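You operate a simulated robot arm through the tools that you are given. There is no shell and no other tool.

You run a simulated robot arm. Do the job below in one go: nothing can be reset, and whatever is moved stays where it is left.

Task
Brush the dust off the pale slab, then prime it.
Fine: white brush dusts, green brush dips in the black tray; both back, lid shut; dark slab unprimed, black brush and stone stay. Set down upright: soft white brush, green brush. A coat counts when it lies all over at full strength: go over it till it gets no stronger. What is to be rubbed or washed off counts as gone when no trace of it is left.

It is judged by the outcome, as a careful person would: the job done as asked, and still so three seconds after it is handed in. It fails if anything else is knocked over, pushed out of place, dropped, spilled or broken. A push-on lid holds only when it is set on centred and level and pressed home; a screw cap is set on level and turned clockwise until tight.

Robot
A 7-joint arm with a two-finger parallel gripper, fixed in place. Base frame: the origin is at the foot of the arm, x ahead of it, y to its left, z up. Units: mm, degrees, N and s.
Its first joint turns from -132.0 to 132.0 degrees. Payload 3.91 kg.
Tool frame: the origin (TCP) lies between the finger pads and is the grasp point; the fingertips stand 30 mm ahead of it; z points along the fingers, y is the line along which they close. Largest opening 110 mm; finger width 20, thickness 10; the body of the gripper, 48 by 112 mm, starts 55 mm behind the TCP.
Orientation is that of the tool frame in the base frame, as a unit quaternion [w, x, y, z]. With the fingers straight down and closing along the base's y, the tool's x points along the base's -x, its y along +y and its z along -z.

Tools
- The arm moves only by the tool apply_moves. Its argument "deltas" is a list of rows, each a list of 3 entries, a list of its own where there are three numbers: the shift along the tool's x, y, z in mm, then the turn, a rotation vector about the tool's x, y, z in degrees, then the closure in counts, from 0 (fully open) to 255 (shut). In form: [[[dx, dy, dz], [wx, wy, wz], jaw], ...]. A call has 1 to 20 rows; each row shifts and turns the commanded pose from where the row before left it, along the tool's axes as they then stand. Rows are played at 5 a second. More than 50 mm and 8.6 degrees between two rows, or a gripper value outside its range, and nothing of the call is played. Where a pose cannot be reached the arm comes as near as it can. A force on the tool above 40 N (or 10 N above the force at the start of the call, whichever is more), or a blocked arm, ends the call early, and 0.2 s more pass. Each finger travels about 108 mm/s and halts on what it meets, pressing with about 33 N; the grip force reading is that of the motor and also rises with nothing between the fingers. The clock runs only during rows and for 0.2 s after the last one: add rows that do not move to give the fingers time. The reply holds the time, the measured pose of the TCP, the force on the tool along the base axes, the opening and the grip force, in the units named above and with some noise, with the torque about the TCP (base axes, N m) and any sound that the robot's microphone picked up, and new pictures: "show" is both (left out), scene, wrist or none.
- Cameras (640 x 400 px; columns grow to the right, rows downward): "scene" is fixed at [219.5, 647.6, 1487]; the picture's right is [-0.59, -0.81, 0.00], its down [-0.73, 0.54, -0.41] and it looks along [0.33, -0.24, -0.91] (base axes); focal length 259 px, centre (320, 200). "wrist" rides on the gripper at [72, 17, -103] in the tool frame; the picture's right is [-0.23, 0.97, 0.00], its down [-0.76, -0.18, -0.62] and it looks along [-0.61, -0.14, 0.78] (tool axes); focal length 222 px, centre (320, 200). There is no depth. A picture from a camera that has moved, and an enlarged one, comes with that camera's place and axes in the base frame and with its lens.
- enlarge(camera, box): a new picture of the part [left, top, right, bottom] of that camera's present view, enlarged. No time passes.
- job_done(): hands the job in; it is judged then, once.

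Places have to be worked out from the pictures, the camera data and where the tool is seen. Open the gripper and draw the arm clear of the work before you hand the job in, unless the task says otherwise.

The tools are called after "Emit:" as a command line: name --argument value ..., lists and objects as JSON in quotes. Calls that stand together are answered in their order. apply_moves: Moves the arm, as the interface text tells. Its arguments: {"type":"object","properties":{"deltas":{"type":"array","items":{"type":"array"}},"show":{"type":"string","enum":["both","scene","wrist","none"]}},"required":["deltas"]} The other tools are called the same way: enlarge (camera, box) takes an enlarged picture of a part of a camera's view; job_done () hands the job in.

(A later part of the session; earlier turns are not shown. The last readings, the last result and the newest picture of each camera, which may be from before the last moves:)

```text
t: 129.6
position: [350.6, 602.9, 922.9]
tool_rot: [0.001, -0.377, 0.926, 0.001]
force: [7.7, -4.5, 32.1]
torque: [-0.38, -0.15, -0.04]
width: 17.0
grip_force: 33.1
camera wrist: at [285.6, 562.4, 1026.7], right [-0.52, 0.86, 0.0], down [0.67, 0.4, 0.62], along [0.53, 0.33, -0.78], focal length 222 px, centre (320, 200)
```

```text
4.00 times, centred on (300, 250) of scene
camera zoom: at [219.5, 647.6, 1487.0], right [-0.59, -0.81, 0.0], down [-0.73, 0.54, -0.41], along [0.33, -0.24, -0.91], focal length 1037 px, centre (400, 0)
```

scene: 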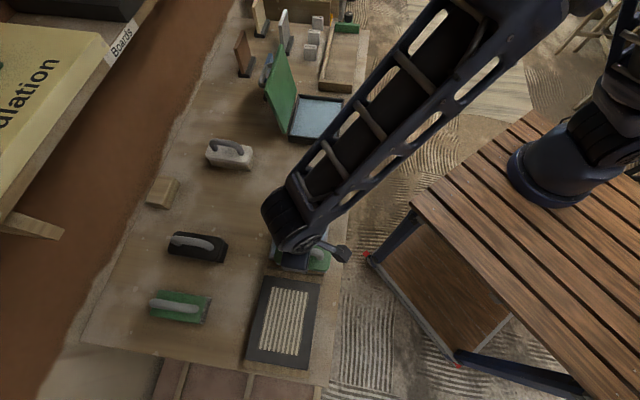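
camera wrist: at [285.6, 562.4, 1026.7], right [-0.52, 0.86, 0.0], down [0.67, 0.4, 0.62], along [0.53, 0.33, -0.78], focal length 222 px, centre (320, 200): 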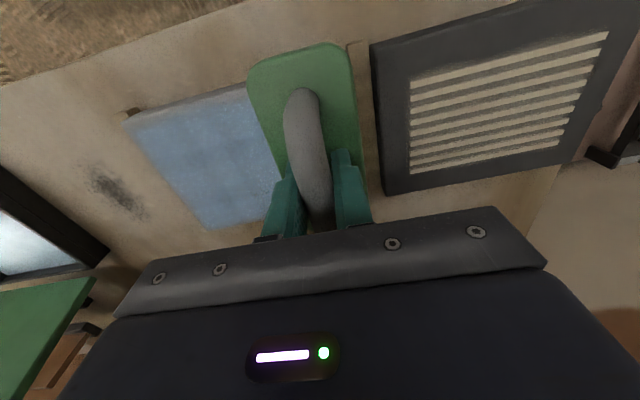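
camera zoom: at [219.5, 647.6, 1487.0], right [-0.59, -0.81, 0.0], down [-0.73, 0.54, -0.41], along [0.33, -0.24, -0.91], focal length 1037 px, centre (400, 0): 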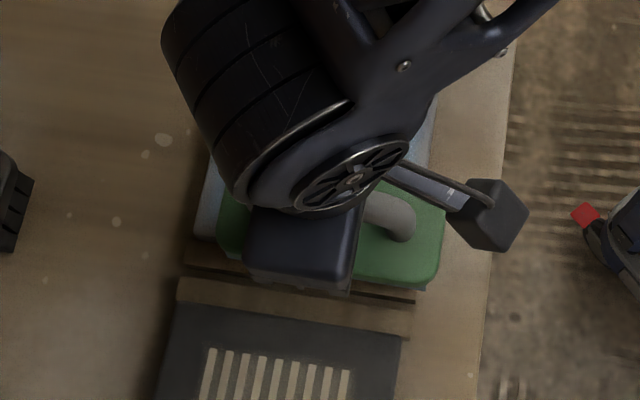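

Pressure is 34 N at this end, so I ease 0.5 mm, cross over along the end to the far-edge lane, and sweep back toward the tray.

Emit:
apply_moves --deltas '[[[-2, 0, -0.5], [0, 0, 0], 255], [[-12, 0, 0], [0, 0, 0], 255], [[-12, 0, 0], [0, 0, 0], 255], [[-12, 0, 0], [0, 0, 0], 255], [[0, 0, 0], [0, 0, 0], 255]]' --show "none"

Emit:
apply_moves --deltas '[[[0, -13.5, 0], [0, 0, 0], 255], [[0, -13.5, 0], [0, 0, 0], 255], [[0, -13.5, 0], [0, 0, 0], 255], [[0, -13.5, 0], [0, 0, 0], 255], [[0, -13.5, 0], [0, 0, 0], 255]]' --show "none"

Emit:
apply_moves --deltas '[[[0, -13.5, 0], [0, 0, 0], 255], [[0, -13.5, 0], [0, 0, 0], 255], [[0, -13.5, 0], [0, 0, 0], 255], [[0, -13.5, 0], [0, 0, 0], 255], [[0, -13.5, 0], [0, 0, 0], 255], [[0, -13.5, 0], [0, 0, 0], 255]]'

Emit:
enlarge --camera "scene" --box '[255, 185, 345, 275]'

```text
t: 130.8
position: [377.6, 629.0, 922.9]
tool_rot: [-0.001, -0.378, 0.926, 0.0]
force: [-5.0, -4.5, 13.6]
torque: [0.11, 0.17, 0.13]
width: 17.3
grip_force: 32.8
```

```text
t: 132.0
position: [424.1, 580.2, 921.9]
tool_rot: [0.0, -0.376, 0.926, 0.001]
force: [-0.1, 1.4, 4.8]
torque: [-0.25, 0.22, -0.04]
width: 17.1
grip_force: 32.9
```

```text
t: 133.4
position: [479.3, 523.5, 923.3]
tool_rot: [0.0, -0.377, 0.926, 0.0]
force: [-1.5, 2.0, 8.7]
torque: [-0.11, 0.14, -0.08]
width: 17.0
grip_force: 33.1
camera wrist: at [415.3, 482.8, 1026.9], right [-0.52, 0.86, 0.0], down [0.67, 0.4, 0.62], along [0.53, 0.32, -0.78], focal length 222 px, centre (320, 200)
```

scene: 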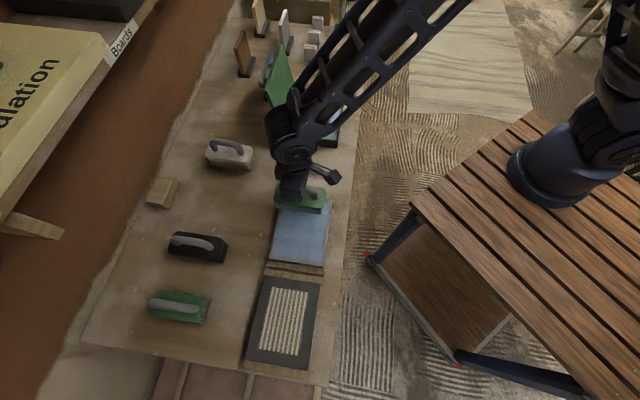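
wrist: 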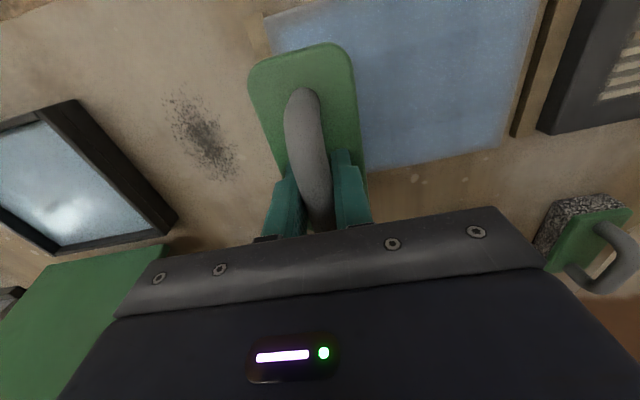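

```text
4.44 times, centred on (300, 230) of scene
camera zoom: at [219.5, 647.6, 1487.0], right [-0.59, -0.81, 0.0], down [-0.73, 0.54, -0.41], along [0.33, -0.24, -0.91], focal length 1153 px, centre (409, 67)
```

zoom: 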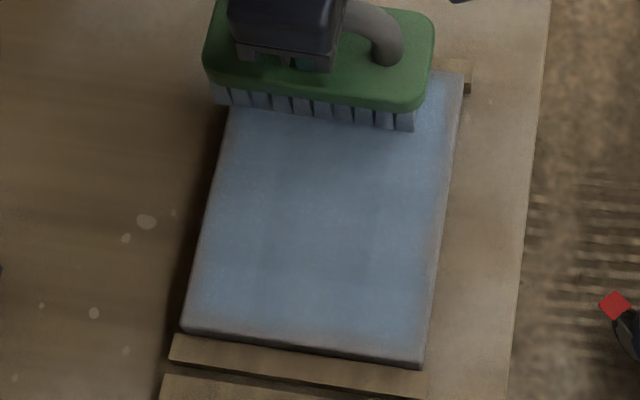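

Far side now covered. Crossing along the tray end to the robot-side lane and sweeping it again.

Emit:
apply_moves --deltas '[[[13, 0, 0], [0, 0, 0], 255], [[13, 0, 0], [0, 0, 0], 255], [[14, 0, 0], [0, 0, 0], 255], [[0, 13.5, 0], [0, 0, 0], 255], [[0, 13.5, 0], [0, 0, 0], 255], [[0, 13.5, 0], [0, 0, 0], 255]]' --show "none"

Emit:
apply_moves --deltas '[[[0, 13.5, 0], [0, 0, 0], 255], [[0, 13.5, 0], [0, 0, 0], 255], [[0, 13.5, 0], [0, 0, 0], 255], [[0, 13.5, 0], [0, 0, 0], 255]]' --show "none"

Emit:
apply_moves --deltas '[[[0, 13.5, 0], [0, 0, 0], 255], [[0, 13.5, 0], [0, 0, 0], 255], [[0, 13.5, 0], [0, 0, 0], 255], [[0, 13.5, 0], [0, 0, 0], 255]]'

Emit:
enlarge --camera "wrist" --box '[100, 0, 420, 240]'

```text
t: 134.8
position: [423.2, 523.1, 922.6]
tool_rot: [0.0, -0.378, 0.926, 0.001]
force: [4.5, -5.3, 24.8]
torque: [-0.1, -0.29, 0.09]
width: 17.1
grip_force: 33.1
```

```text
t: 135.8
position: [385.5, 560.8, 922.1]
tool_rot: [0.0, -0.377, 0.926, 0.0]
force: [2.6, -4.0, 14.8]
torque: [0.15, -0.18, -0.05]
width: 17.0
grip_force: 32.4
```

```text
t: 136.8
position: [347.1, 601.1, 922.7]
tool_rot: [0.0, -0.377, 0.926, 0.001]
force: [-0.1, 0.1, -2.0]
torque: [0.0, 0.01, -0.02]
width: 16.9
grip_force: 32.9
camera wrist: at [283.6, 561.4, 1027.1], right [-0.52, 0.86, 0.0], down [0.67, 0.4, 0.62], along [0.53, 0.32, -0.78], focal length 222 px, centre (320, 200)
```

scene: 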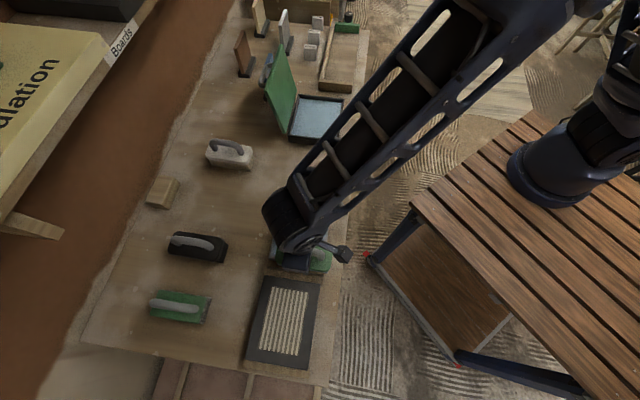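
wrist: 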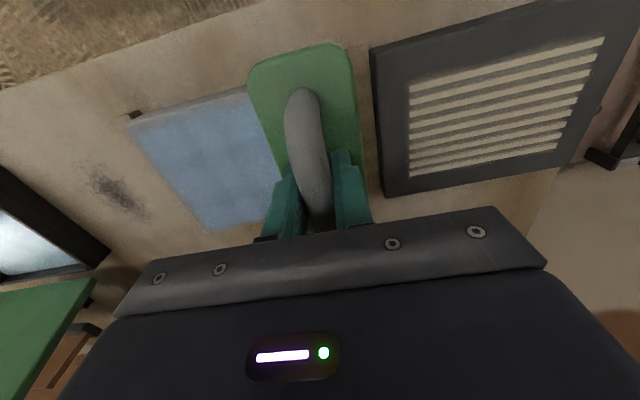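

```text
1.67 times, centred on (260, 120) of wrist
camera zoom: at [283.6, 561.4, 1027.1], right [-0.52, 0.86, 0.0], down [0.67, 0.4, 0.62], along [0.53, 0.32, -0.78], focal length 370 px, centre (420, 333)
```

zoom: 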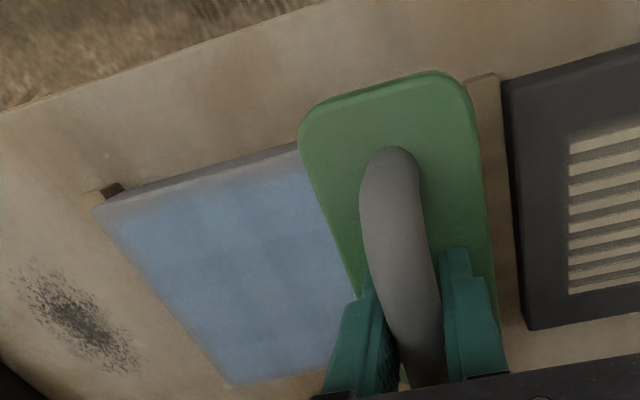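

Contact faded at this end again; pressing 0.6 mm and scrubbing along the end edge, then back along the robot-side edge.

Emit:
apply_moves --deltas '[[[0, -4, 0.6], [0, 0, 0], 255], [[-10, 0, 0], [0, 0, 0], 255], [[-10, 0, 0], [0, 0, 0], 255], [[-10, 0, 0], [0, 0, 0], 255]]' --show "none"

Emit:
apply_moves --deltas '[[[-8, 0, 0], [0, 0, 0], 255], [[10, 0, 0], [0, 0, 0], 255], [[10, 0, 0], [0, 0, 0], 255], [[10, 0, 0], [0, 0, 0], 255], [[10, 0, 0], [0, 0, 0], 255]]' --show "none"

Emit:
apply_moves --deltas '[[[0, -13.5, 0], [0, 0, 0], 255], [[0, -13.5, 0], [0, 0, 0], 255], [[0, -13.5, 0], [0, 0, 0], 255], [[0, -13.5, 0], [0, 0, 0], 255], [[0, -13.5, 0], [0, 0, 0], 255]]' --show "none"

Emit:
apply_moves --deltas '[[[0, -13.5, 0], [0, 0, 0], 255], [[0, -13.5, 0], [0, 0, 0], 255], [[0, -13.5, 0], [0, 0, 0], 255], [[0, -13.5, 0], [0, 0, 0], 255], [[0, -13.5, 0], [0, 0, 0], 255], [[0, -5, 0], [0, 0, 0], 255]]'

Emit:
enlarge --camera "scene" --box '[255, 185, 345, 275]'

Emit:
enlarge --camera "wrist" --box '[220, 0, 540, 220]'

```text
t: 137.8
position: [370.8, 617.6, 923.3]
tool_rot: [0.001, -0.377, 0.926, 0.001]
force: [-5.9, -4.7, 17.9]
torque: [-0.38, 0.3, -0.07]
width: 17.1
grip_force: 33.0
```

```text
t: 139.0
position: [349.6, 596.5, 922.8]
tool_rot: [0.0, -0.377, 0.926, 0.002]
force: [6.6, 4.3, 28.9]
torque: [-0.11, -0.25, 0.15]
width: 17.4
grip_force: 33.0
```

```text
t: 140.2
position: [395.3, 547.9, 922.9]
tool_rot: [0.0, -0.377, 0.926, 0.001]
force: [-6.8, 6.3, 27.6]
torque: [0.28, -0.13, 0.02]
width: 17.0
grip_force: 33.1
```

```text
t: 140.6
position: [403.8, 539.6, 923.0]
tool_rot: [0.001, -0.376, 0.927, 0.003]
force: [-0.7, -4.0, 10.8]
torque: [-0.83, 0.06, -0.01]
width: 17.2
grip_force: 32.9
stopped in row 2: the force on the tool passed its limit at 41 N (the readings are from after the stop); the commanded pose is now the measured one
camera wrist: at [340.5, 499.4, 1026.8], right [-0.52, 0.86, 0.0], down [0.67, 0.4, 0.62], along [0.53, 0.32, -0.78], focal length 222 px, centre (320, 200)
```

scene: 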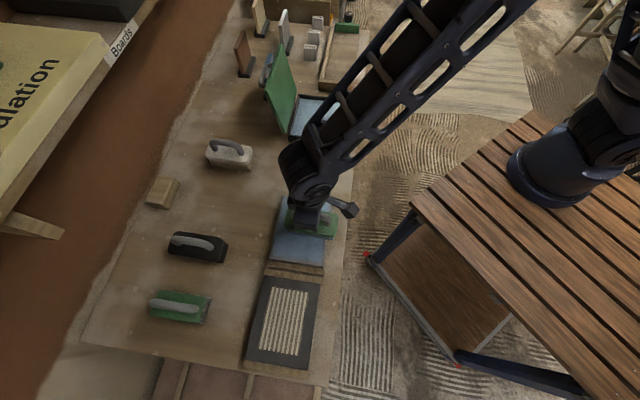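
wrist: 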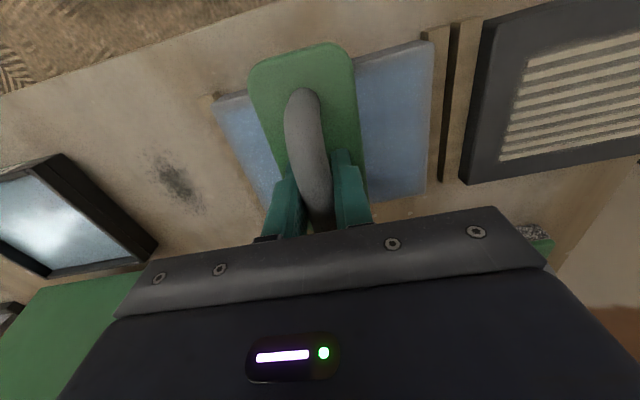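

```text
4.44 times, centred on (300, 230) of scene
camera zoom: at [219.5, 647.6, 1487.0], right [-0.59, -0.81, 0.0], down [-0.73, 0.54, -0.41], along [0.33, -0.24, -0.91], focal length 1153 px, centre (409, 67)
```

zoom: 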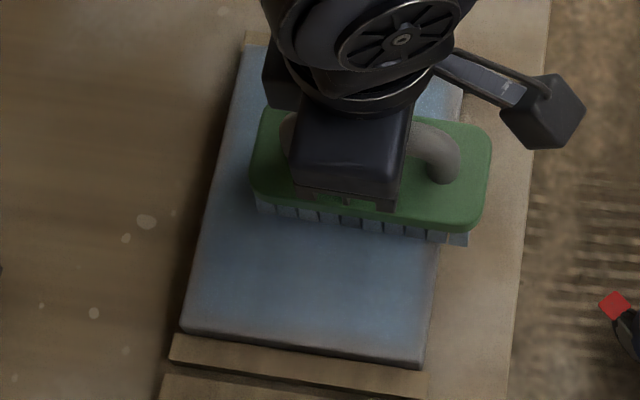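

```text
1.82 times, centred on (380, 110) of wrist
camera zoom: at [340.5, 499.4, 1026.8], right [-0.52, 0.86, 0.0], down [0.67, 0.4, 0.62], along [0.53, 0.32, -0.78], focal length 404 px, centre (211, 364)
```

zoom: 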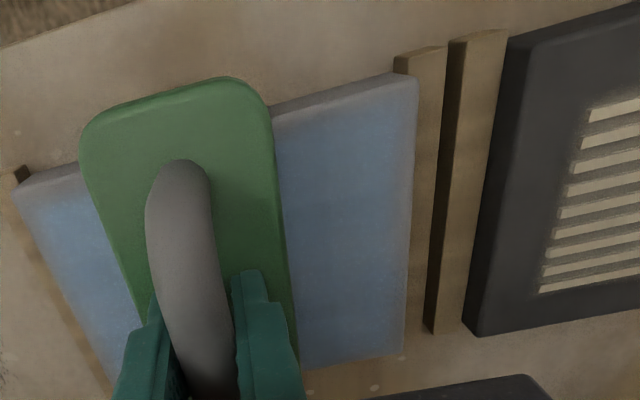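

Edges are filling in. Releveling the tool by ~0.25° after the force stop and continuing the robot-side lane to the tray end.

Emit:
apply_moves --deltas '[[[0, 0, -0.3], [0.26, 0.25, 0], 255], [[0, -13.5, 0], [0, 0, 0], 255], [[0, -13.5, 0], [0, 0, 0], 255], [[0, -13.5, 0], [0, 0, 0], 255], [[0, -13.5, 0], [0, 0, 0], 255], [[0, 0, 0], [0, 0, 0], 255]]'

Emit:
enlarge --camera "scene" --box '[255, 185, 345, 275]'

Emit:
enlarge --camera "wrist" --box '[220, 0, 540, 220]'

```text
t: 142.0
position: [442.6, 500.2, 922.4]
tool_rot: [-0.001, -0.376, 0.927, -0.002]
force: [-2.5, 2.4, 14.6]
torque: [0.44, -0.34, 0.14]
width: 17.1
grip_force: 33.1
camera wrist: at [377.6, 461.4, 1027.0], right [-0.52, 0.86, 0.0], down [0.67, 0.41, 0.62], along [0.53, 0.32, -0.78], focal length 222 px, centre (320, 200)
```

scene: 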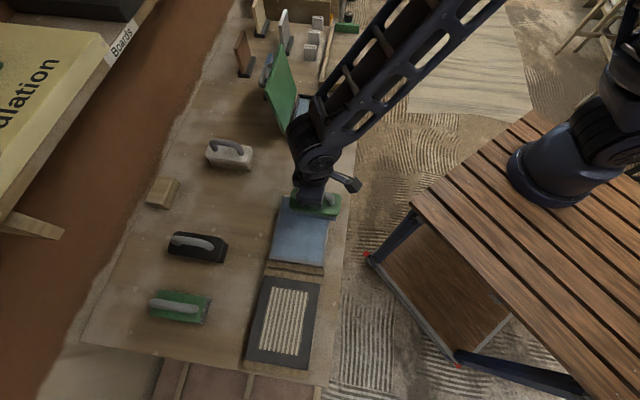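
wrist: 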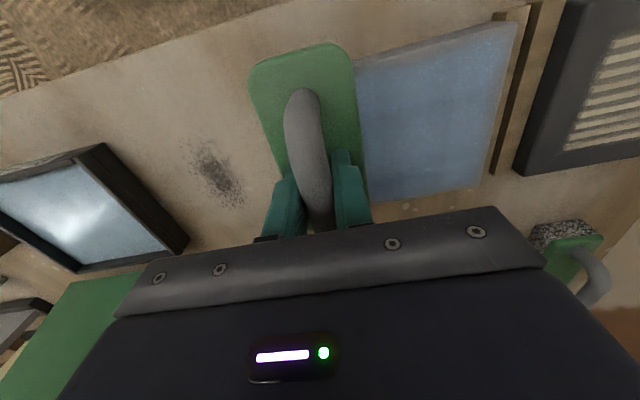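

```text
4.44 times, centred on (300, 230) of scene
camera zoom: at [219.5, 647.6, 1487.0], right [-0.59, -0.81, 0.0], down [-0.73, 0.54, -0.41], along [0.33, -0.24, -0.91], focal length 1153 px, centre (409, 67)
```

zoom: 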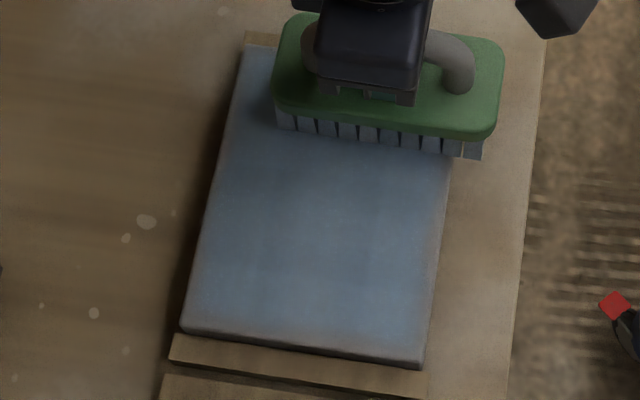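

```text
1.82 times, centred on (380, 110) of wrist
camera zoom: at [377.6, 461.4, 1027.0], right [-0.52, 0.86, 0.0], down [0.67, 0.41, 0.62], along [0.53, 0.32, -0.78], focal length 404 px, centre (211, 364)
```

zoom: 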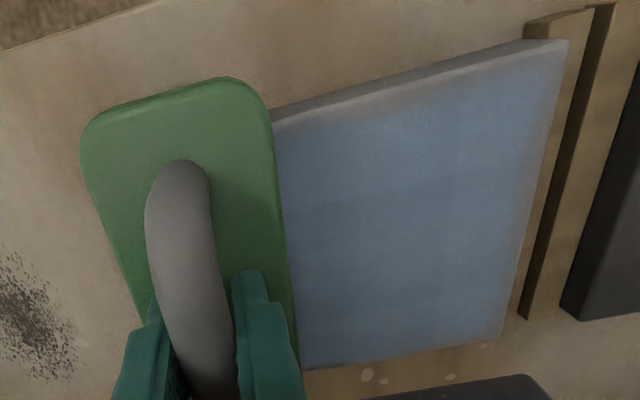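

Much more uniform. I'll do the tray-end edge across to the far side and sweep the far-side lane again.

Emit:
apply_moves --deltas '[[[0, -8, 0], [0, -0.1, 0], 255], [[-10, 0, 0], [0, 0, 0], 255], [[-10, 0, 0], [0, 0, 0], 255], [[-10, 0, 0], [0, 0, 0], 255], [[-10, 0, 0], [0, 0, 0], 255], [[0, 0, 0], [0, 0, 0], 255]]' --show "none"

Emit:
apply_moves --deltas '[[[0, 13.5, 0], [0, 0, 0], 255], [[0, 13.5, 0], [0, 0, 0], 255], [[0, 13.5, 0], [0, 0, 0], 255], [[0, 13.5, 0], [0, 0, 0], 255], [[0, 13.5, 0], [0, 0, 0], 255]]' --show "none"

Emit:
apply_moves --deltas '[[[0, 13.5, 0], [0, 0, 0], 255], [[0, 13.5, 0], [0, 0, 0], 255], [[0, 13.5, 0], [0, 0, 0], 255], [[0, 13.5, 0], [0, 0, 0], 255], [[0, 13.5, 0], [0, 0, 0], 255], [[0, 10, 0], [0, 0, 0], 255]]' --show "none"

```text
t: 143.4
position: [477.3, 523.0, 922.3]
tool_rot: [0.0, -0.376, 0.926, -0.001]
force: [-1.4, -2.6, 7.6]
torque: [-0.03, 0.02, -0.01]
width: 16.9
grip_force: 32.4
```

```text
t: 144.6
position: [430.6, 571.6, 924.0]
tool_rot: [0.0, -0.376, 0.927, -0.001]
force: [2.3, -1.6, 12.5]
torque: [-0.42, 0.3, 0.16]
width: 17.2
grip_force: 32.6
```

```text
t: 146.0
position: [375.9, 626.6, 922.1]
tool_rot: [-0.001, -0.376, 0.926, 0.001]
force: [6.7, -4.3, 23.1]
torque: [-0.2, -0.33, 0.09]
width: 17.1
grip_force: 33.2
```

Good contact throughout. Scrubbing across the dark-slab-side end, then back along the centre lane.

Emit:
apply_moves --deltas '[[[10, -2, 0], [0, 0, 0], 255], [[10, 0, 0], [0, 0, 0], 255], [[10, 0, 0], [0, 0, 0], 255], [[8, 0, 0], [0, 0, 0], 255], [[-10, 0, 0], [0, 0, 0], 255], [[-9, 0, 0], [0, 0, 0], 255]]' --show "none"

Emit:
apply_moves --deltas '[[[0, -13.5, 0], [0, 0, 0], 255], [[0, -13.5, 0], [0, 0, 0], 255], [[0, -13.5, 0], [0, 0, 0], 255], [[0, -13.5, 0], [0, 0, 0], 255], [[0, -13.5, 0], [0, 0, 0], 255]]' --show "none"

Emit:
apply_moves --deltas '[[[0, -13.5, 0], [0, 0, 0], 255], [[0, -13.5, 0], [0, 0, 0], 255], [[0, -13.5, 0], [0, 0, 0], 255], [[0, -13.5, 0], [0, 0, 0], 255], [[0, -13.5, 0], [0, 0, 0], 255], [[0, -10, 0], [0, 0, 0], 255]]' --show "both"

Emit:
enlarge --camera "scene" --box '[255, 185, 345, 275]'

```text
t: 147.4
position: [363.1, 609.3, 923.3]
tool_rot: [0.0, -0.376, 0.927, -0.001]
force: [-8.6, -4.2, 22.2]
torque: [0.37, 0.2, 0.06]
width: 17.1
grip_force: 33.0
```

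```text
t: 148.6
position: [412.5, 562.5, 922.3]
tool_rot: [0.001, -0.377, 0.926, -0.001]
force: [-2.8, 2.5, 12.7]
torque: [-0.09, 0.22, -0.16]
width: 16.7
grip_force: 32.7
```

```text
t: 150.0
position: [464.8, 508.6, 921.3]
tool_rot: [0.0, -0.376, 0.927, -0.001]
force: [-3.1, 2.7, 13.5]
torque: [-0.24, 0.44, -0.17]
width: 16.9
grip_force: 33.3
camera wrist: at [399.9, 469.3, 1026.9], right [-0.52, 0.86, 0.0], down [0.67, 0.4, 0.62], along [0.53, 0.32, -0.78], focal length 222 px, centre (320, 200)
```

scene: 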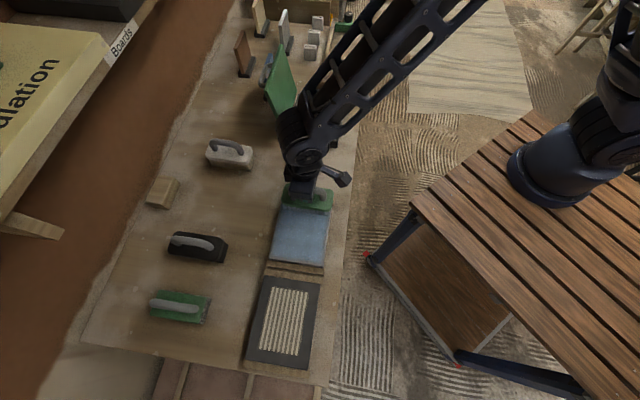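
wrist: 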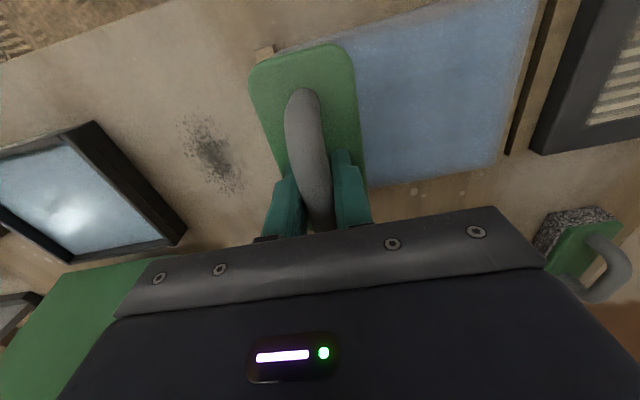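

```text
4.44 times, centred on (300, 230) of scene
camera zoom: at [219.5, 647.6, 1487.0], right [-0.59, -0.81, 0.0], down [-0.73, 0.54, -0.41], along [0.33, -0.24, -0.91], focal length 1153 px, centre (409, 67)
```

zoom: 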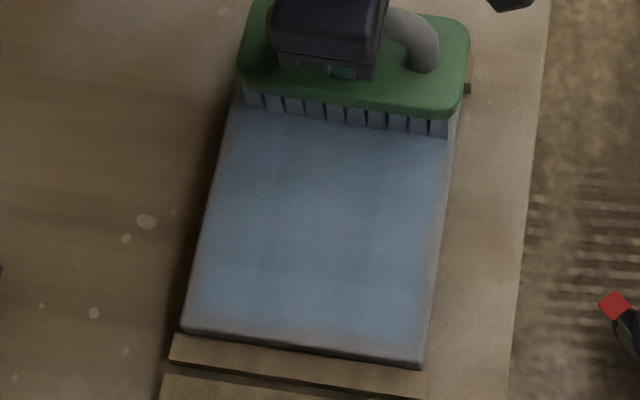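

Coat is nearly even; bristles are depleted again. I'll take a third dip for a full-strength finishing pass.

Emit:
apply_moves --deltas '[[[0, 0, -20], [0, 0, 0], 255], [[0, 0, -30], [0, 0, 0], 255], [[0, 0, -20], [0, 0, 0], 255], [[-3.6, -38.3, 0], [0, 0, 0], 255], [[-3.6, -38.3, 0], [0, 0, 0], 255], [[-3.6, -38.3, 0], [0, 0, 0], 255], [[-3.6, -38.3, 0], [0, 0, 0], 255], [[-3.6, -38.3, 0], [0, 0, 0], 255], [[-3.6, -38.3, 0], [0, 0, 0], 255], [[-3.6, -38.3, 0], [0, 0, 0], 255], [[-3.6, -38.3, 0], [0, 0, 0], 255], [[0, 0, 0], [0, 0, 0], 255], [[0, 0, 0], [0, 0, 0], 255]]'

Emit:
enlarge --camera "scene" --box '[270, 70, 350, 150]'

Emit:
enlarge --camera "scene" --box '[255, 185, 345, 275]'

```text
t: 152.8
position: [701.1, 308.0, 994.9]
tool_rot: [0.0, -0.375, 0.927, -0.001]
force: [0.6, -1.1, -1.5]
torque: [-0.01, 0.01, 0.0]
width: 17.0
grip_force: 33.1
camera wrist: at [635.7, 268.2, 1098.4], right [-0.52, 0.86, 0.0], down [0.67, 0.4, 0.62], along [0.53, 0.32, -0.78], focal length 222 px, centre (320, 200)
```

scene: 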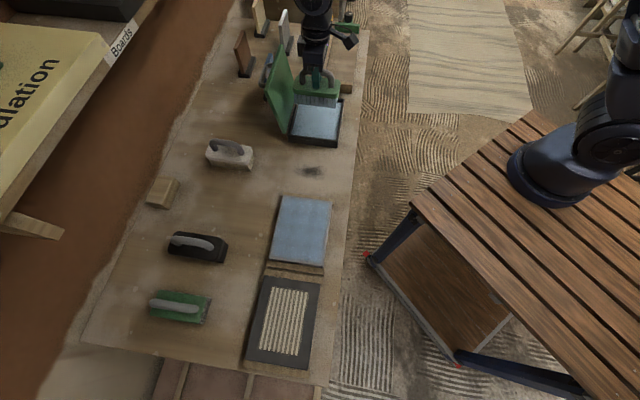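
wrist: 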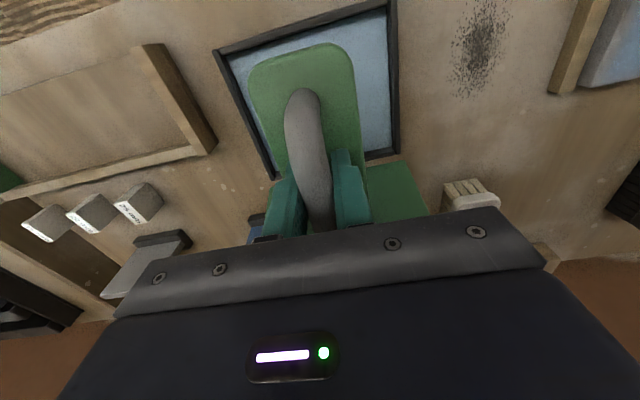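

```text
5.00 times, centred on (310, 110) of scene
camera zoom: at [219.5, 647.6, 1487.0], right [-0.59, -0.81, 0.0], down [-0.73, 0.54, -0.41], along [0.33, -0.24, -0.91], focal length 1297 px, centre (370, 650)
```

zoom: 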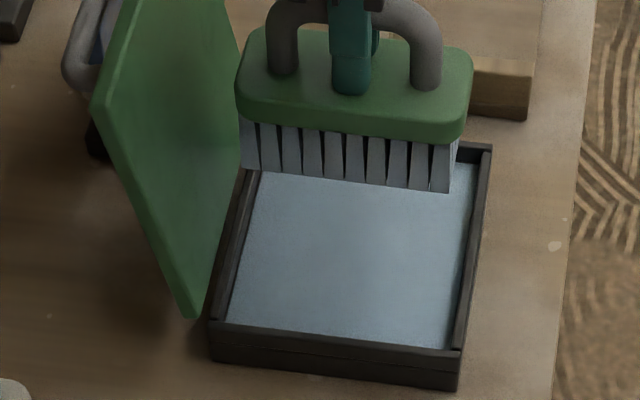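

```text
4.44 times, centred on (300, 230) of scene
camera zoom: at [219.5, 647.6, 1487.0], right [-0.59, -0.81, 0.0], down [-0.73, 0.54, -0.41], along [0.33, -0.24, -0.91], focal length 1153 px, centre (409, 67)
```

zoom: 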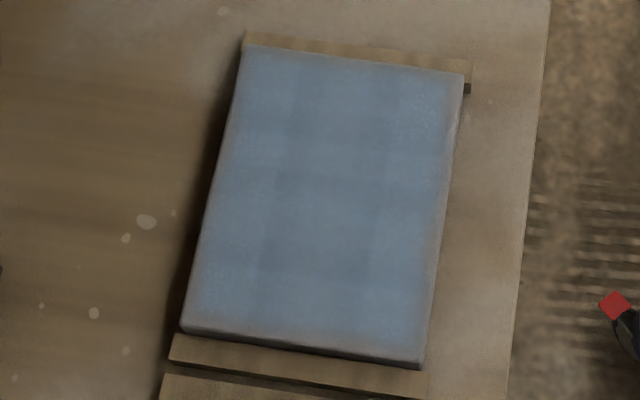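

The middle looks saturated; a thin paler rim remains. Dipping again, then I'll concentrate on the rim.

Emit:
apply_moves --deltas '[[[1, 0, 25], [0, 0, 0], 255], [[0, 0, 25], [0, 0, 0], 255], [[0, 0, 20], [0, 0, 0], 255], [[0, 0, 10], [0, 0, 0], 255], [[0, 0, 0], [0, 0, 0], 255], [[0, 0, 0], [0, 0, 0], 255]]' --show "none"

Emit:
apply_moves --deltas '[[[0, 0, 2], [0, 0, 0], 255], [[0, 0, 0], [0, 0, 0], 255]]' --show "none"

Emit:
apply_moves --deltas '[[[0, 0, 1], [0, 0, 0], 255], [[0, 0, 0], [0, 0, 0], 255]]' --show "none"

```text
t: 154.2
position: [698.7, 306.1, 915.4]
tool_rot: [0.001, -0.376, 0.926, -0.002]
force: [0.3, 0.1, -2.6]
torque: [-0.03, -0.01, 0.01]
width: 17.1
grip_force: 33.6
```

```text
t: 154.8
position: [699.0, 308.3, 911.4]
tool_rot: [0.0, -0.376, 0.927, -0.001]
force: [0.3, 0.0, -2.6]
torque: [-0.02, 0.0, 0.0]
width: 17.0
grip_force: 33.8
```

```text
t: 155.4
position: [699.2, 308.5, 909.6]
tool_rot: [0.001, -0.376, 0.927, 0.0]
force: [-0.3, -0.6, -0.8]
torque: [0.05, 0.03, 0.01]
width: 17.2
grip_force: 33.1
```

Nearly in contact; pressing in gently and holding to soak.

Emit:
apply_moves --deltas '[[[0, 0, 0.7], [0, 0, 0], 255], [[0, 0, 0], [0, 0, 0], 255], [[0, 0, 0], [0, 0, 0], 255]]' --show "none"

Emit:
apply_moves --deltas '[[[0, 0, 0.4], [0, 0, 0], 255], [[0, 0, 0], [0, 0, 0], 255], [[0, 0, 0], [0, 0, 0], 255], [[0, 0, 0], [0, 0, 0], 255], [[0, 0, 0], [0, 0, 0], 255], [[0, 0, 0], [0, 0, 0], 255], [[0, 0, 0], [0, 0, 0], 255], [[0, 0, 0], [0, 0, 0], 255], [[0, 0, 0], [0, 0, 0], 255], [[0, 0, 0], [0, 0, 0], 255]]' --show "none"

Emit:
apply_moves --deltas '[[[0, 0, -10], [0, 0, 0], 255], [[0, 0, -10], [0, 0, 0], 255], [[0, 0, -20], [0, 0, 0], 255], [[0, 0, 0], [0, 0, 0], 255], [[0, 0, 0], [0, 0, 0], 255], [[0, 0, -20], [0, 0, 0], 255], [[0, 0, -20], [0, 0, 0], 255], [[0, 0, 0], [0, 0, 0], 255]]' --show "none"

Emit:
enlarge --camera "scene" --box '[270, 70, 350, 150]'

```text
t: 156.2
position: [700.4, 308.3, 910.4]
tool_rot: [0.001, -0.376, 0.927, -0.001]
force: [-0.6, 2.8, 9.1]
torque: [-0.06, 0.04, -0.03]
width: 17.2
grip_force: 33.3
```

```text
t: 158.4
position: [699.1, 307.7, 909.0]
tool_rot: [0.002, -0.376, 0.926, -0.001]
force: [7.2, 5.8, 31.5]
torque: [0.16, -0.24, 0.02]
width: 17.2
grip_force: 32.9
```

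```text
t: 160.2
position: [698.6, 305.8, 987.5]
tool_rot: [0.0, -0.377, 0.926, -0.001]
force: [0.0, -0.7, -1.8]
torque: [0.01, -0.01, -0.03]
width: 17.1
grip_force: 32.9
```

```text
5.00 times, centred on (310, 110) of scene
camera zoom: at [219.5, 647.6, 1487.0], right [-0.59, -0.81, 0.0], down [-0.73, 0.54, -0.41], along [0.33, -0.24, -0.91], focal length 1297 px, centre (370, 650)
```

zoom: 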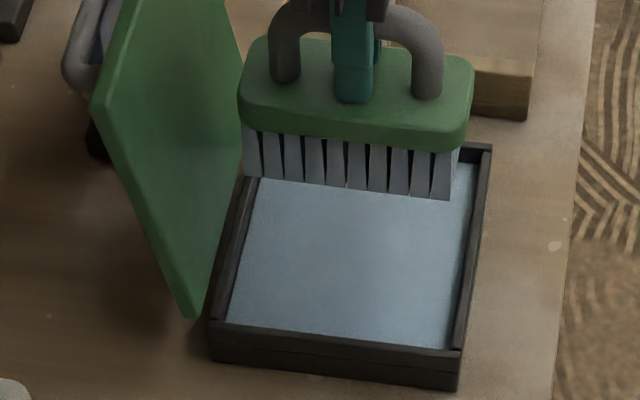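

Loaded. Now to the slab's tray-side corner on a lane with more overhang (edge well inside the bristle footprint).

Emit:
apply_moves --deltas '[[[6.2, 37.6, 0], [0, 0, 0], 255], [[6.2, 37.6, 0], [0, 0, 0], 255], [[6.2, 37.6, 0], [0, 0, 0], 255], [[6.2, 37.6, 0], [0, 0, 0], 255], [[6.2, 37.6, 0], [0, 0, 0], 255], [[6.2, 37.6, 0], [0, 0, 0], 255], [[6.2, 37.6, 0], [0, 0, 0], 255], [[6.2, 37.6, 0], [0, 0, 0], 255], [[0, 0, 0], [0, 0, 0], 255], [[0, 0, 25], [0, 0, 0], 255], [[0, 0, 25], [0, 0, 0], 255], [[0, 0, 13], [0, 0, 0], 255], [[0, 0, 0], [0, 0, 0], 255], [[0, 0, 0], [0, 0, 0], 255]]' --show "none"

Emit:
apply_moves --deltas '[[[0, 0, 1.5], [0, 0, 0], 255], [[0, 0, 0], [0, 0, 0], 255]]' --show "none"

Emit:
apply_moves --deltas '[[[0, 0, 0.8], [0, 0, 0], 255], [[0, 0, 0], [0, 0, 0], 255]]' --show "wrist"

```text
t: 163.2
position: [455.5, 487.4, 925.9]
tool_rot: [0.0, -0.377, 0.926, -0.001]
force: [-0.2, 0.1, -2.6]
torque: [0.03, 0.0, 0.02]
width: 17.2
grip_force: 32.7
```

```text
t: 163.8
position: [454.2, 488.6, 924.8]
tool_rot: [0.001, -0.376, 0.927, 0.0]
force: [0.8, -0.6, -1.6]
torque: [-0.02, 0.0, 0.0]
width: 17.4
grip_force: 32.9
```

```text
t: 164.4
position: [453.6, 489.0, 922.4]
tool_rot: [0.0, -0.376, 0.926, -0.001]
force: [0.5, -0.5, -1.8]
torque: [-0.04, -0.03, -0.03]
width: 17.0
grip_force: 32.8
camera wrist: at [389.2, 449.5, 1027.5], right [-0.52, 0.86, 0.0], down [0.67, 0.4, 0.62], along [0.53, 0.32, -0.78], focal length 222 px, centre (320, 200)
```

wrist: 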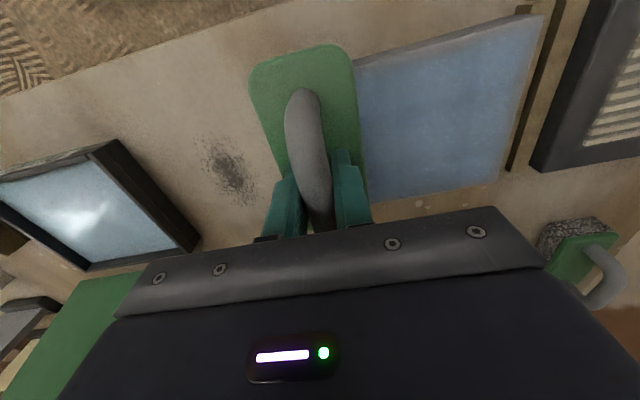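

Emit:
apply_moves --deltas '[[[0, 0, 0.8], [0, 0, 0], 255], [[0, 0, 0], [0, 0, 0], 255]]' --show "none"

Emit:
apply_moves --deltas '[[[0, 0, 0.6], [0, 0, 0], 255], [[0, 0, 0], [0, 0, 0], 255]]' --show "none"

Emit:
apply_moves --deltas '[[[0, 0, 0.5], [0, 0, 0], 255], [[0, 0, 0], [0, 0, 0], 255]]' --show "none"

```text
t: 165.0
position: [453.8, 488.7, 923.9]
tool_rot: [0.0, -0.376, 0.927, -0.001]
force: [-0.7, -1.2, 3.6]
torque: [0.04, -0.02, 0.01]
width: 17.3
grip_force: 32.7
```

```text
t: 165.6
position: [453.0, 489.2, 923.1]
tool_rot: [0.001, -0.377, 0.926, -0.001]
force: [2.0, -2.8, 21.6]
torque: [-0.27, 0.24, -0.01]
width: 17.3
grip_force: 33.7
```

```text
t: 166.2
position: [453.7, 488.6, 922.6]
tool_rot: [0.001, -0.376, 0.926, -0.001]
force: [8.7, -0.8, 38.0]
torque: [-0.24, 0.04, -0.06]
width: 17.0
grip_force: 33.0
```

Contact is firm (too firm, 38 N); easing 0.6 mm and sweeping the robot-side lane.

Emit:
apply_moves --deltas '[[[0, 0, -0.6], [0, 0, 0], 255], [[0, 13.5, 0], [0, 0, 0], 255], [[0, 13.5, 0], [0, 0, 0], 255], [[0, 13.5, 0], [0, 0, 0], 255], [[0, 13.5, 0], [0, 0, 0], 255]]' --show "none"

Emit:
apply_moves --deltas '[[[0, 13.5, 0], [0, 0, 0], 255], [[0, 13.5, 0], [0, 0, 0], 255], [[0, 13.5, 0], [0, 0, 0], 255], [[0, 13.5, 0], [0, 0, 0], 255]]' --show "none"

Emit:
apply_moves --deltas '[[[0, 13.5, 0], [0, 0, 0], 255], [[0, 13.5, 0], [0, 0, 0], 255], [[0, 13.5, 0], [0, 0, 0], 255], [[0, 8, 0], [0, 0, 0], 255], [[0, 0, 0], [0, 0, 0], 255]]' --show "wrist"

Emit:
enlarge --camera "wrist" --box '[100, 0, 420, 240]'

```text
t: 167.4
position: [415.2, 527.1, 923.2]
tool_rot: [0.001, -0.376, 0.926, 0.0]
force: [5.9, -5.3, 24.4]
torque: [0.19, -0.27, -0.02]
width: 17.2
grip_force: 33.0
```

```text
t: 168.4
position: [377.3, 566.4, 923.9]
tool_rot: [-0.002, -0.376, 0.927, 0.0]
force: [1.8, -0.8, 5.8]
torque: [0.09, -0.03, 0.01]
width: 17.2
grip_force: 33.1
```

```text
t: 169.6
position: [344.2, 600.9, 923.7]
tool_rot: [0.0, -0.376, 0.927, 0.0]
force: [6.0, -2.1, 24.1]
torque: [-0.28, -0.16, -0.06]
width: 17.1
grip_force: 33.1
camera wrist: at [279.0, 561.7, 1026.8], right [-0.52, 0.86, 0.0], down [0.67, 0.4, 0.62], along [0.53, 0.32, -0.78], focal length 222 px, centre (320, 200)
```

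wrist: 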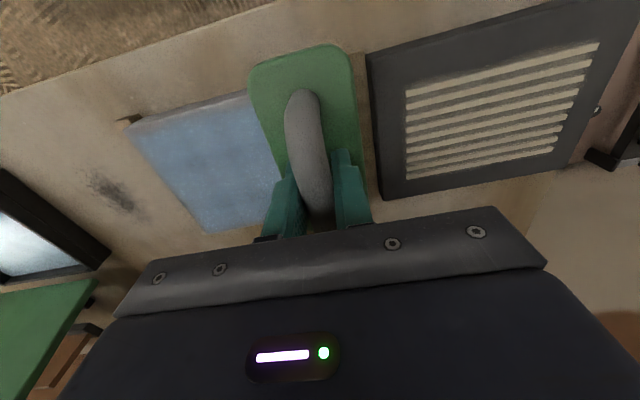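

```text
1.67 times, centred on (260, 120) of wrist
camera zoom: at [279.0, 561.7, 1026.8], right [-0.52, 0.86, 0.0], down [0.67, 0.4, 0.62], along [0.53, 0.32, -0.78], focal length 370 px, centre (420, 333)
```

zoom: 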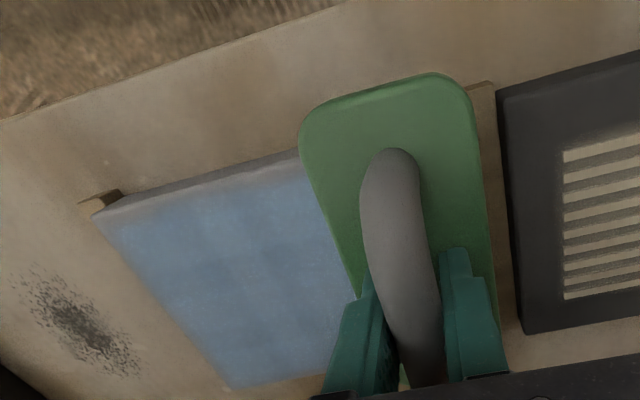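

Robot-side edge is well coated. Crossing the dark-slab-side end to the far-edge lane, then sweeping back.

Emit:
apply_moves --deltas '[[[-11, 0, 0], [0, 0, 0], 255], [[-11, 0, 0], [0, 0, 0], 255], [[-11, 0, 0], [0, 0, 0], 255], [[-11, 0, 0], [0, 0, 0], 255], [[-11, 0, 0], [0, 0, 0], 255]]' --show "none"

Emit:
apply_moves --deltas '[[[0, -13.5, 0], [0, 0, 0], 255], [[0, -13.5, 0], [0, 0, 0], 255], [[0, -13.5, 0], [0, 0, 0], 255], [[0, -13.5, 0], [0, 0, 0], 255]]' --show "none"

Emit:
apply_moves --deltas '[[[0, -13.5, 0], [0, 0, 0], 255], [[0, -13.5, 0], [0, 0, 0], 255], [[0, -13.5, 0], [0, 0, 0], 255], [[0, -13.5, 0], [0, 0, 0], 255]]' --show "none"

Emit:
apply_moves --deltas '[[[0, -13.5, 0], [0, 0, 0], 255], [[0, -13.5, 0], [0, 0, 0], 255], [[0, -13.5, 0], [0, 0, 0], 255], [[0, -8, 0], [0, 0, 0], 255], [[0, 0, 0], [0, 0, 0], 255]]' --show "both"

Emit:
enlarge --camera "scene" --box '[255, 185, 345, 275]'

```text
t: 170.8
position: [384.1, 639.1, 921.7]
tool_rot: [0.0, -0.376, 0.927, -0.001]
force: [-7.6, -5.9, 25.7]
torque: [-0.23, 0.45, 0.0]
width: 17.3
grip_force: 33.0
```

```text
t: 171.8
position: [422.0, 599.8, 922.8]
tool_rot: [0.0, -0.376, 0.927, 0.0]
force: [-2.5, 3.8, 14.8]
torque: [0.62, -0.32, 0.14]
width: 17.0
grip_force: 33.2
```

```text
t: 172.8
position: [459.0, 562.0, 922.3]
tool_rot: [0.001, -0.377, 0.926, 0.0]
force: [-5.8, 6.2, 26.0]
torque: [-0.42, 0.62, -0.16]
width: 17.0
grip_force: 32.7
```

```text
t: 174.0
position: [492.9, 528.5, 923.6]
tool_rot: [0.0, -0.376, 0.927, 0.0]
force: [-7.4, 9.7, 36.7]
torque: [0.01, 0.61, -0.11]
width: 17.2
grip_force: 33.2
camera wrist: at [427.0, 488.2, 1026.7], right [-0.52, 0.86, 0.0], down [0.67, 0.4, 0.62], along [0.53, 0.32, -0.78], focal length 222 px, centre (320, 200)
```

scene: 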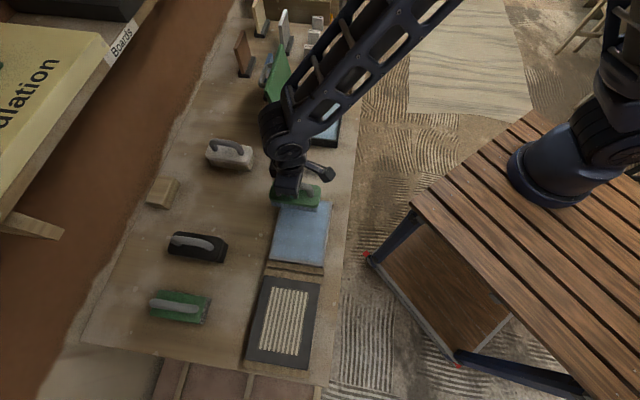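
wrist: 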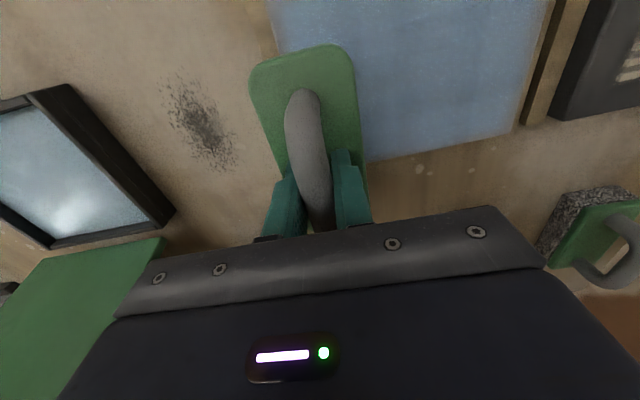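

```text
4.44 times, centred on (300, 230) of scene
camera zoom: at [219.5, 647.6, 1487.0], right [-0.59, -0.81, 0.0], down [-0.73, 0.54, -0.41], along [0.33, -0.24, -0.91], focal length 1153 px, centre (409, 67)
```

zoom: 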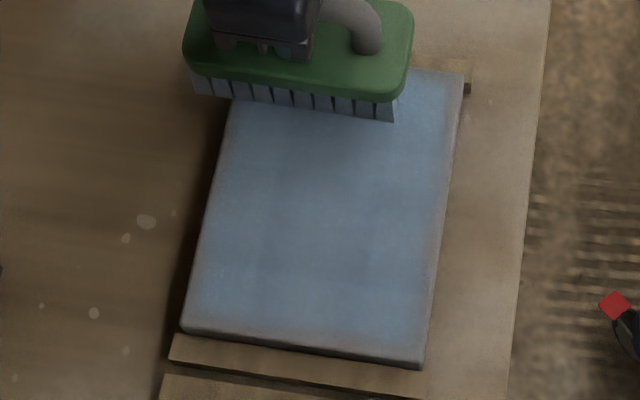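

Easing 0.5 mm, then scrubbing across the tray end and finishing with the centre lanes.

Emit:
apply_moves --deltas '[[[3, 0, -0.6], [0, 0, 0], 255], [[11, 0, 0], [0, 0, 0], 255], [[11, 0, 0], [0, 0, 0], 255], [[11, 0, 0], [0, 0, 0], 255], [[11, 0, 0], [0, 0, 0], 255], [[8, 0, 0], [0, 0, 0], 255]]' --show "none"

Emit:
apply_moves --deltas '[[[-7, 10, 0], [0, 0, 0], 255], [[-7, 13.5, 0], [0, 0, 0], 255], [[0, 13.5, 0], [0, 0, 0], 255], [[0, 13.5, 0], [0, 0, 0], 255], [[0, 13.5, 0], [0, 0, 0], 255]]' --show "none"

Emit:
apply_moves --deltas '[[[0, 13.5, 0], [0, 0, 0], 255], [[0, 13.5, 0], [0, 0, 0], 255], [[0, 13.5, 0], [0, 0, 0], 255], [[0, 13.5, 0], [0, 0, 0], 255], [[0, 13.5, 0], [0, 0, 0], 255], [[0, 13.5, 0], [0, 0, 0], 255]]' --show "none"

```text
t: 175.4
position: [452.2, 488.5, 923.1]
tool_rot: [0.0, -0.376, 0.927, -0.001]
force: [7.8, 6.1, 29.5]
torque: [0.13, -0.38, 0.04]
width: 16.9
grip_force: 32.7
```

```text
t: 176.0
position: [447.8, 512.6, 922.6]
tool_rot: [0.001, -0.376, 0.927, -0.001]
force: [-1.5, 1.8, 9.9]
torque: [-0.17, 0.57, -0.17]
width: 17.1
grip_force: 33.4
stopped in row 2: the force on the tool passed its limit at 43 N (the readings are from after the stop); the commanded pose is now the measured one
```

```text
t: 177.4
position: [392.3, 570.7, 922.2]
tool_rot: [-0.001, -0.375, 0.927, -0.001]
force: [0.2, -0.4, 1.5]
torque: [0.12, -0.12, -0.06]
width: 17.1
grip_force: 33.1
```

Stopped briefly on force, then carried on; contact is now light, so pressing 0.5 mm and completing this lane and the return centre lane.

Emit:
apply_moves --deltas '[[[0, 13, 0.5], [0, 0, 0], 255], [[0, 13, 0], [0, 0, 0], 255], [[0, 13, 0], [0, 0, 0], 255], [[0, 13, 0], [0, 0, 0], 255], [[-10, 0, 0], [0, 0, 0], 255], [[-10, 0, 0], [0, 0, 0], 255]]' --show "none"

Emit:
apply_moves --deltas '[[[0, -13.5, 0], [0, 0, 0], 255], [[0, -13.5, 0], [0, 0, 0], 255], [[0, -13.5, 0], [0, 0, 0], 255], [[0, -13.5, 0], [0, 0, 0], 255], [[0, -13.5, 0], [0, 0, 0], 255]]' --show "none"

Emit:
apply_moves --deltas '[[[0, -13.5, 0], [0, 0, 0], 255], [[0, -13.5, 0], [0, 0, 0], 255], [[0, -13.5, 0], [0, 0, 0], 255], [[0, -13.5, 0], [0, 0, 0], 255], [[0, -13.5, 0], [0, 0, 0], 255], [[0, -13.5, 0], [0, 0, 0], 255]]' --show "none"

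Emit:
apply_moves --deltas '[[[0, 0, -20], [0, 0, 0], 255], [[0, 0, -30], [0, 0, 0], 255], [[0, 0, -20], [0, 0, 0], 255], [[0, -40, 0], [0, 0, 0], 255], [[0, -40, 0], [0, 0, 0], 255], [[0, -40, 0], [0, 0, 0], 255], [[0, -40, 0], [0, 0, 0], 255], [[0, 0, 0], [0, 0, 0], 255]]'

Emit:
enlarge --camera "scene" --box '[255, 185, 345, 275]'

Emit:
enlarge --camera "wrist" --box '[400, 0, 640, 180]'

```text
t: 178.8
position: [365.7, 620.0, 922.4]
tool_rot: [0.0, -0.377, 0.926, -0.001]
force: [0.5, 0.6, 6.7]
torque: [0.02, 0.05, -0.03]
width: 17.3
grip_force: 32.9
stopped in row 6: the force on the tool passed its limit at 42 N (the readings are from after the stop); the commanded pose is now the measured one
```

```text
t: 180.0
position: [411.0, 570.9, 923.4]
tool_rot: [0.0, -0.377, 0.926, 0.0]
force: [-2.4, 1.6, 10.8]
torque: [0.21, 0.0, 0.03]
width: 17.0
grip_force: 33.0
```

```text
t: 181.5
position: [469.5, 515.2, 923.2]
tool_rot: [-0.001, -0.376, 0.927, 0.0]
force: [-2.0, 0.4, 7.2]
torque: [0.06, -0.2, -0.07]
width: 17.2
grip_force: 33.0
stopped in row 6: the force on the tool passed its limit at 41 N (the readings are from after the stop); the commanded pose is now the measured one
```

```text
t: 183.3
position: [579.5, 398.9, 993.6]
tool_rot: [0.002, -0.376, 0.927, 0.0]
force: [0.1, 0.4, -1.2]
torque: [-0.02, 0.0, -0.01]
width: 17.2
grip_force: 33.2
camera wrist: at [515.3, 360.6, 1097.0], right [-0.52, 0.86, 0.0], down [0.67, 0.4, 0.62], along [0.53, 0.32, -0.78], focal length 222 px, centre (320, 200)
```

scene: 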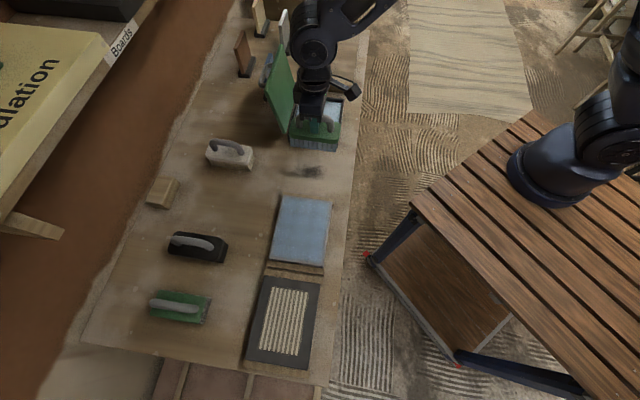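
wrist: 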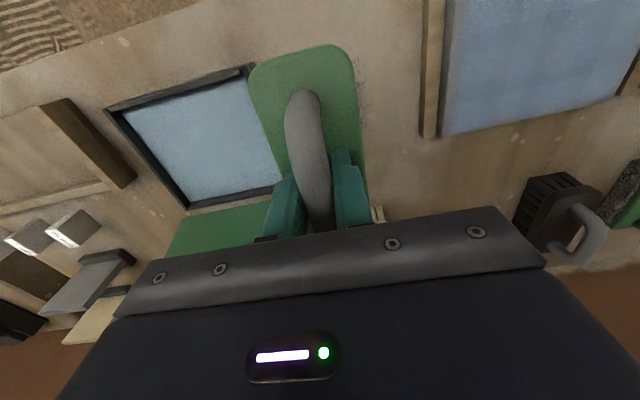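

```text
4.44 times, centred on (300, 230) of scene
camera zoom: at [219.5, 647.6, 1487.0], right [-0.59, -0.81, 0.0], down [-0.73, 0.54, -0.41], along [0.33, -0.24, -0.91], focal length 1153 px, centre (409, 67)
```

zoom: 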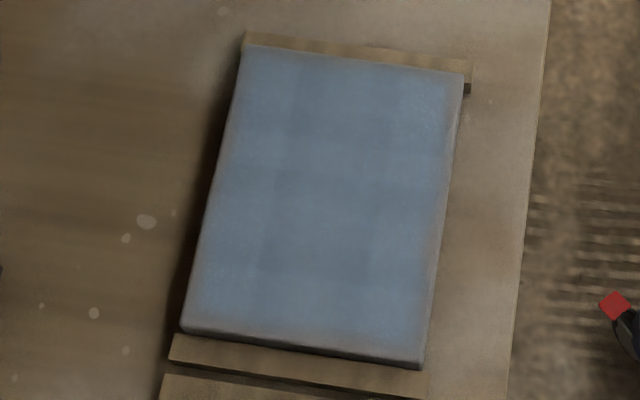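

```text
2.22 times, centred on (520, 90) of wrist
camera zoom: at [515.3, 360.6, 1097.0], right [-0.52, 0.86, 0.0], down [0.67, 0.4, 0.62], along [0.53, 0.32, -0.78], focal length 494 px, centre (-124, 444)
```

zoom: 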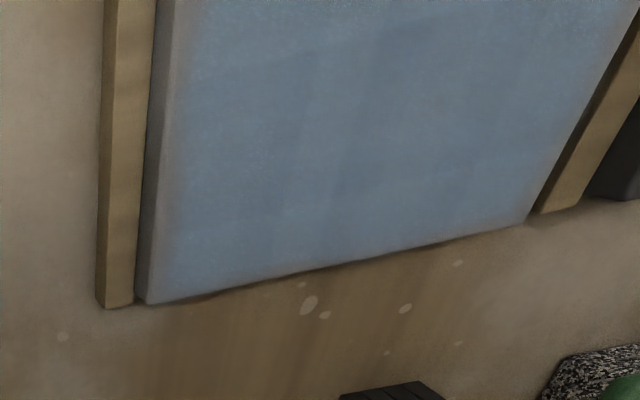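

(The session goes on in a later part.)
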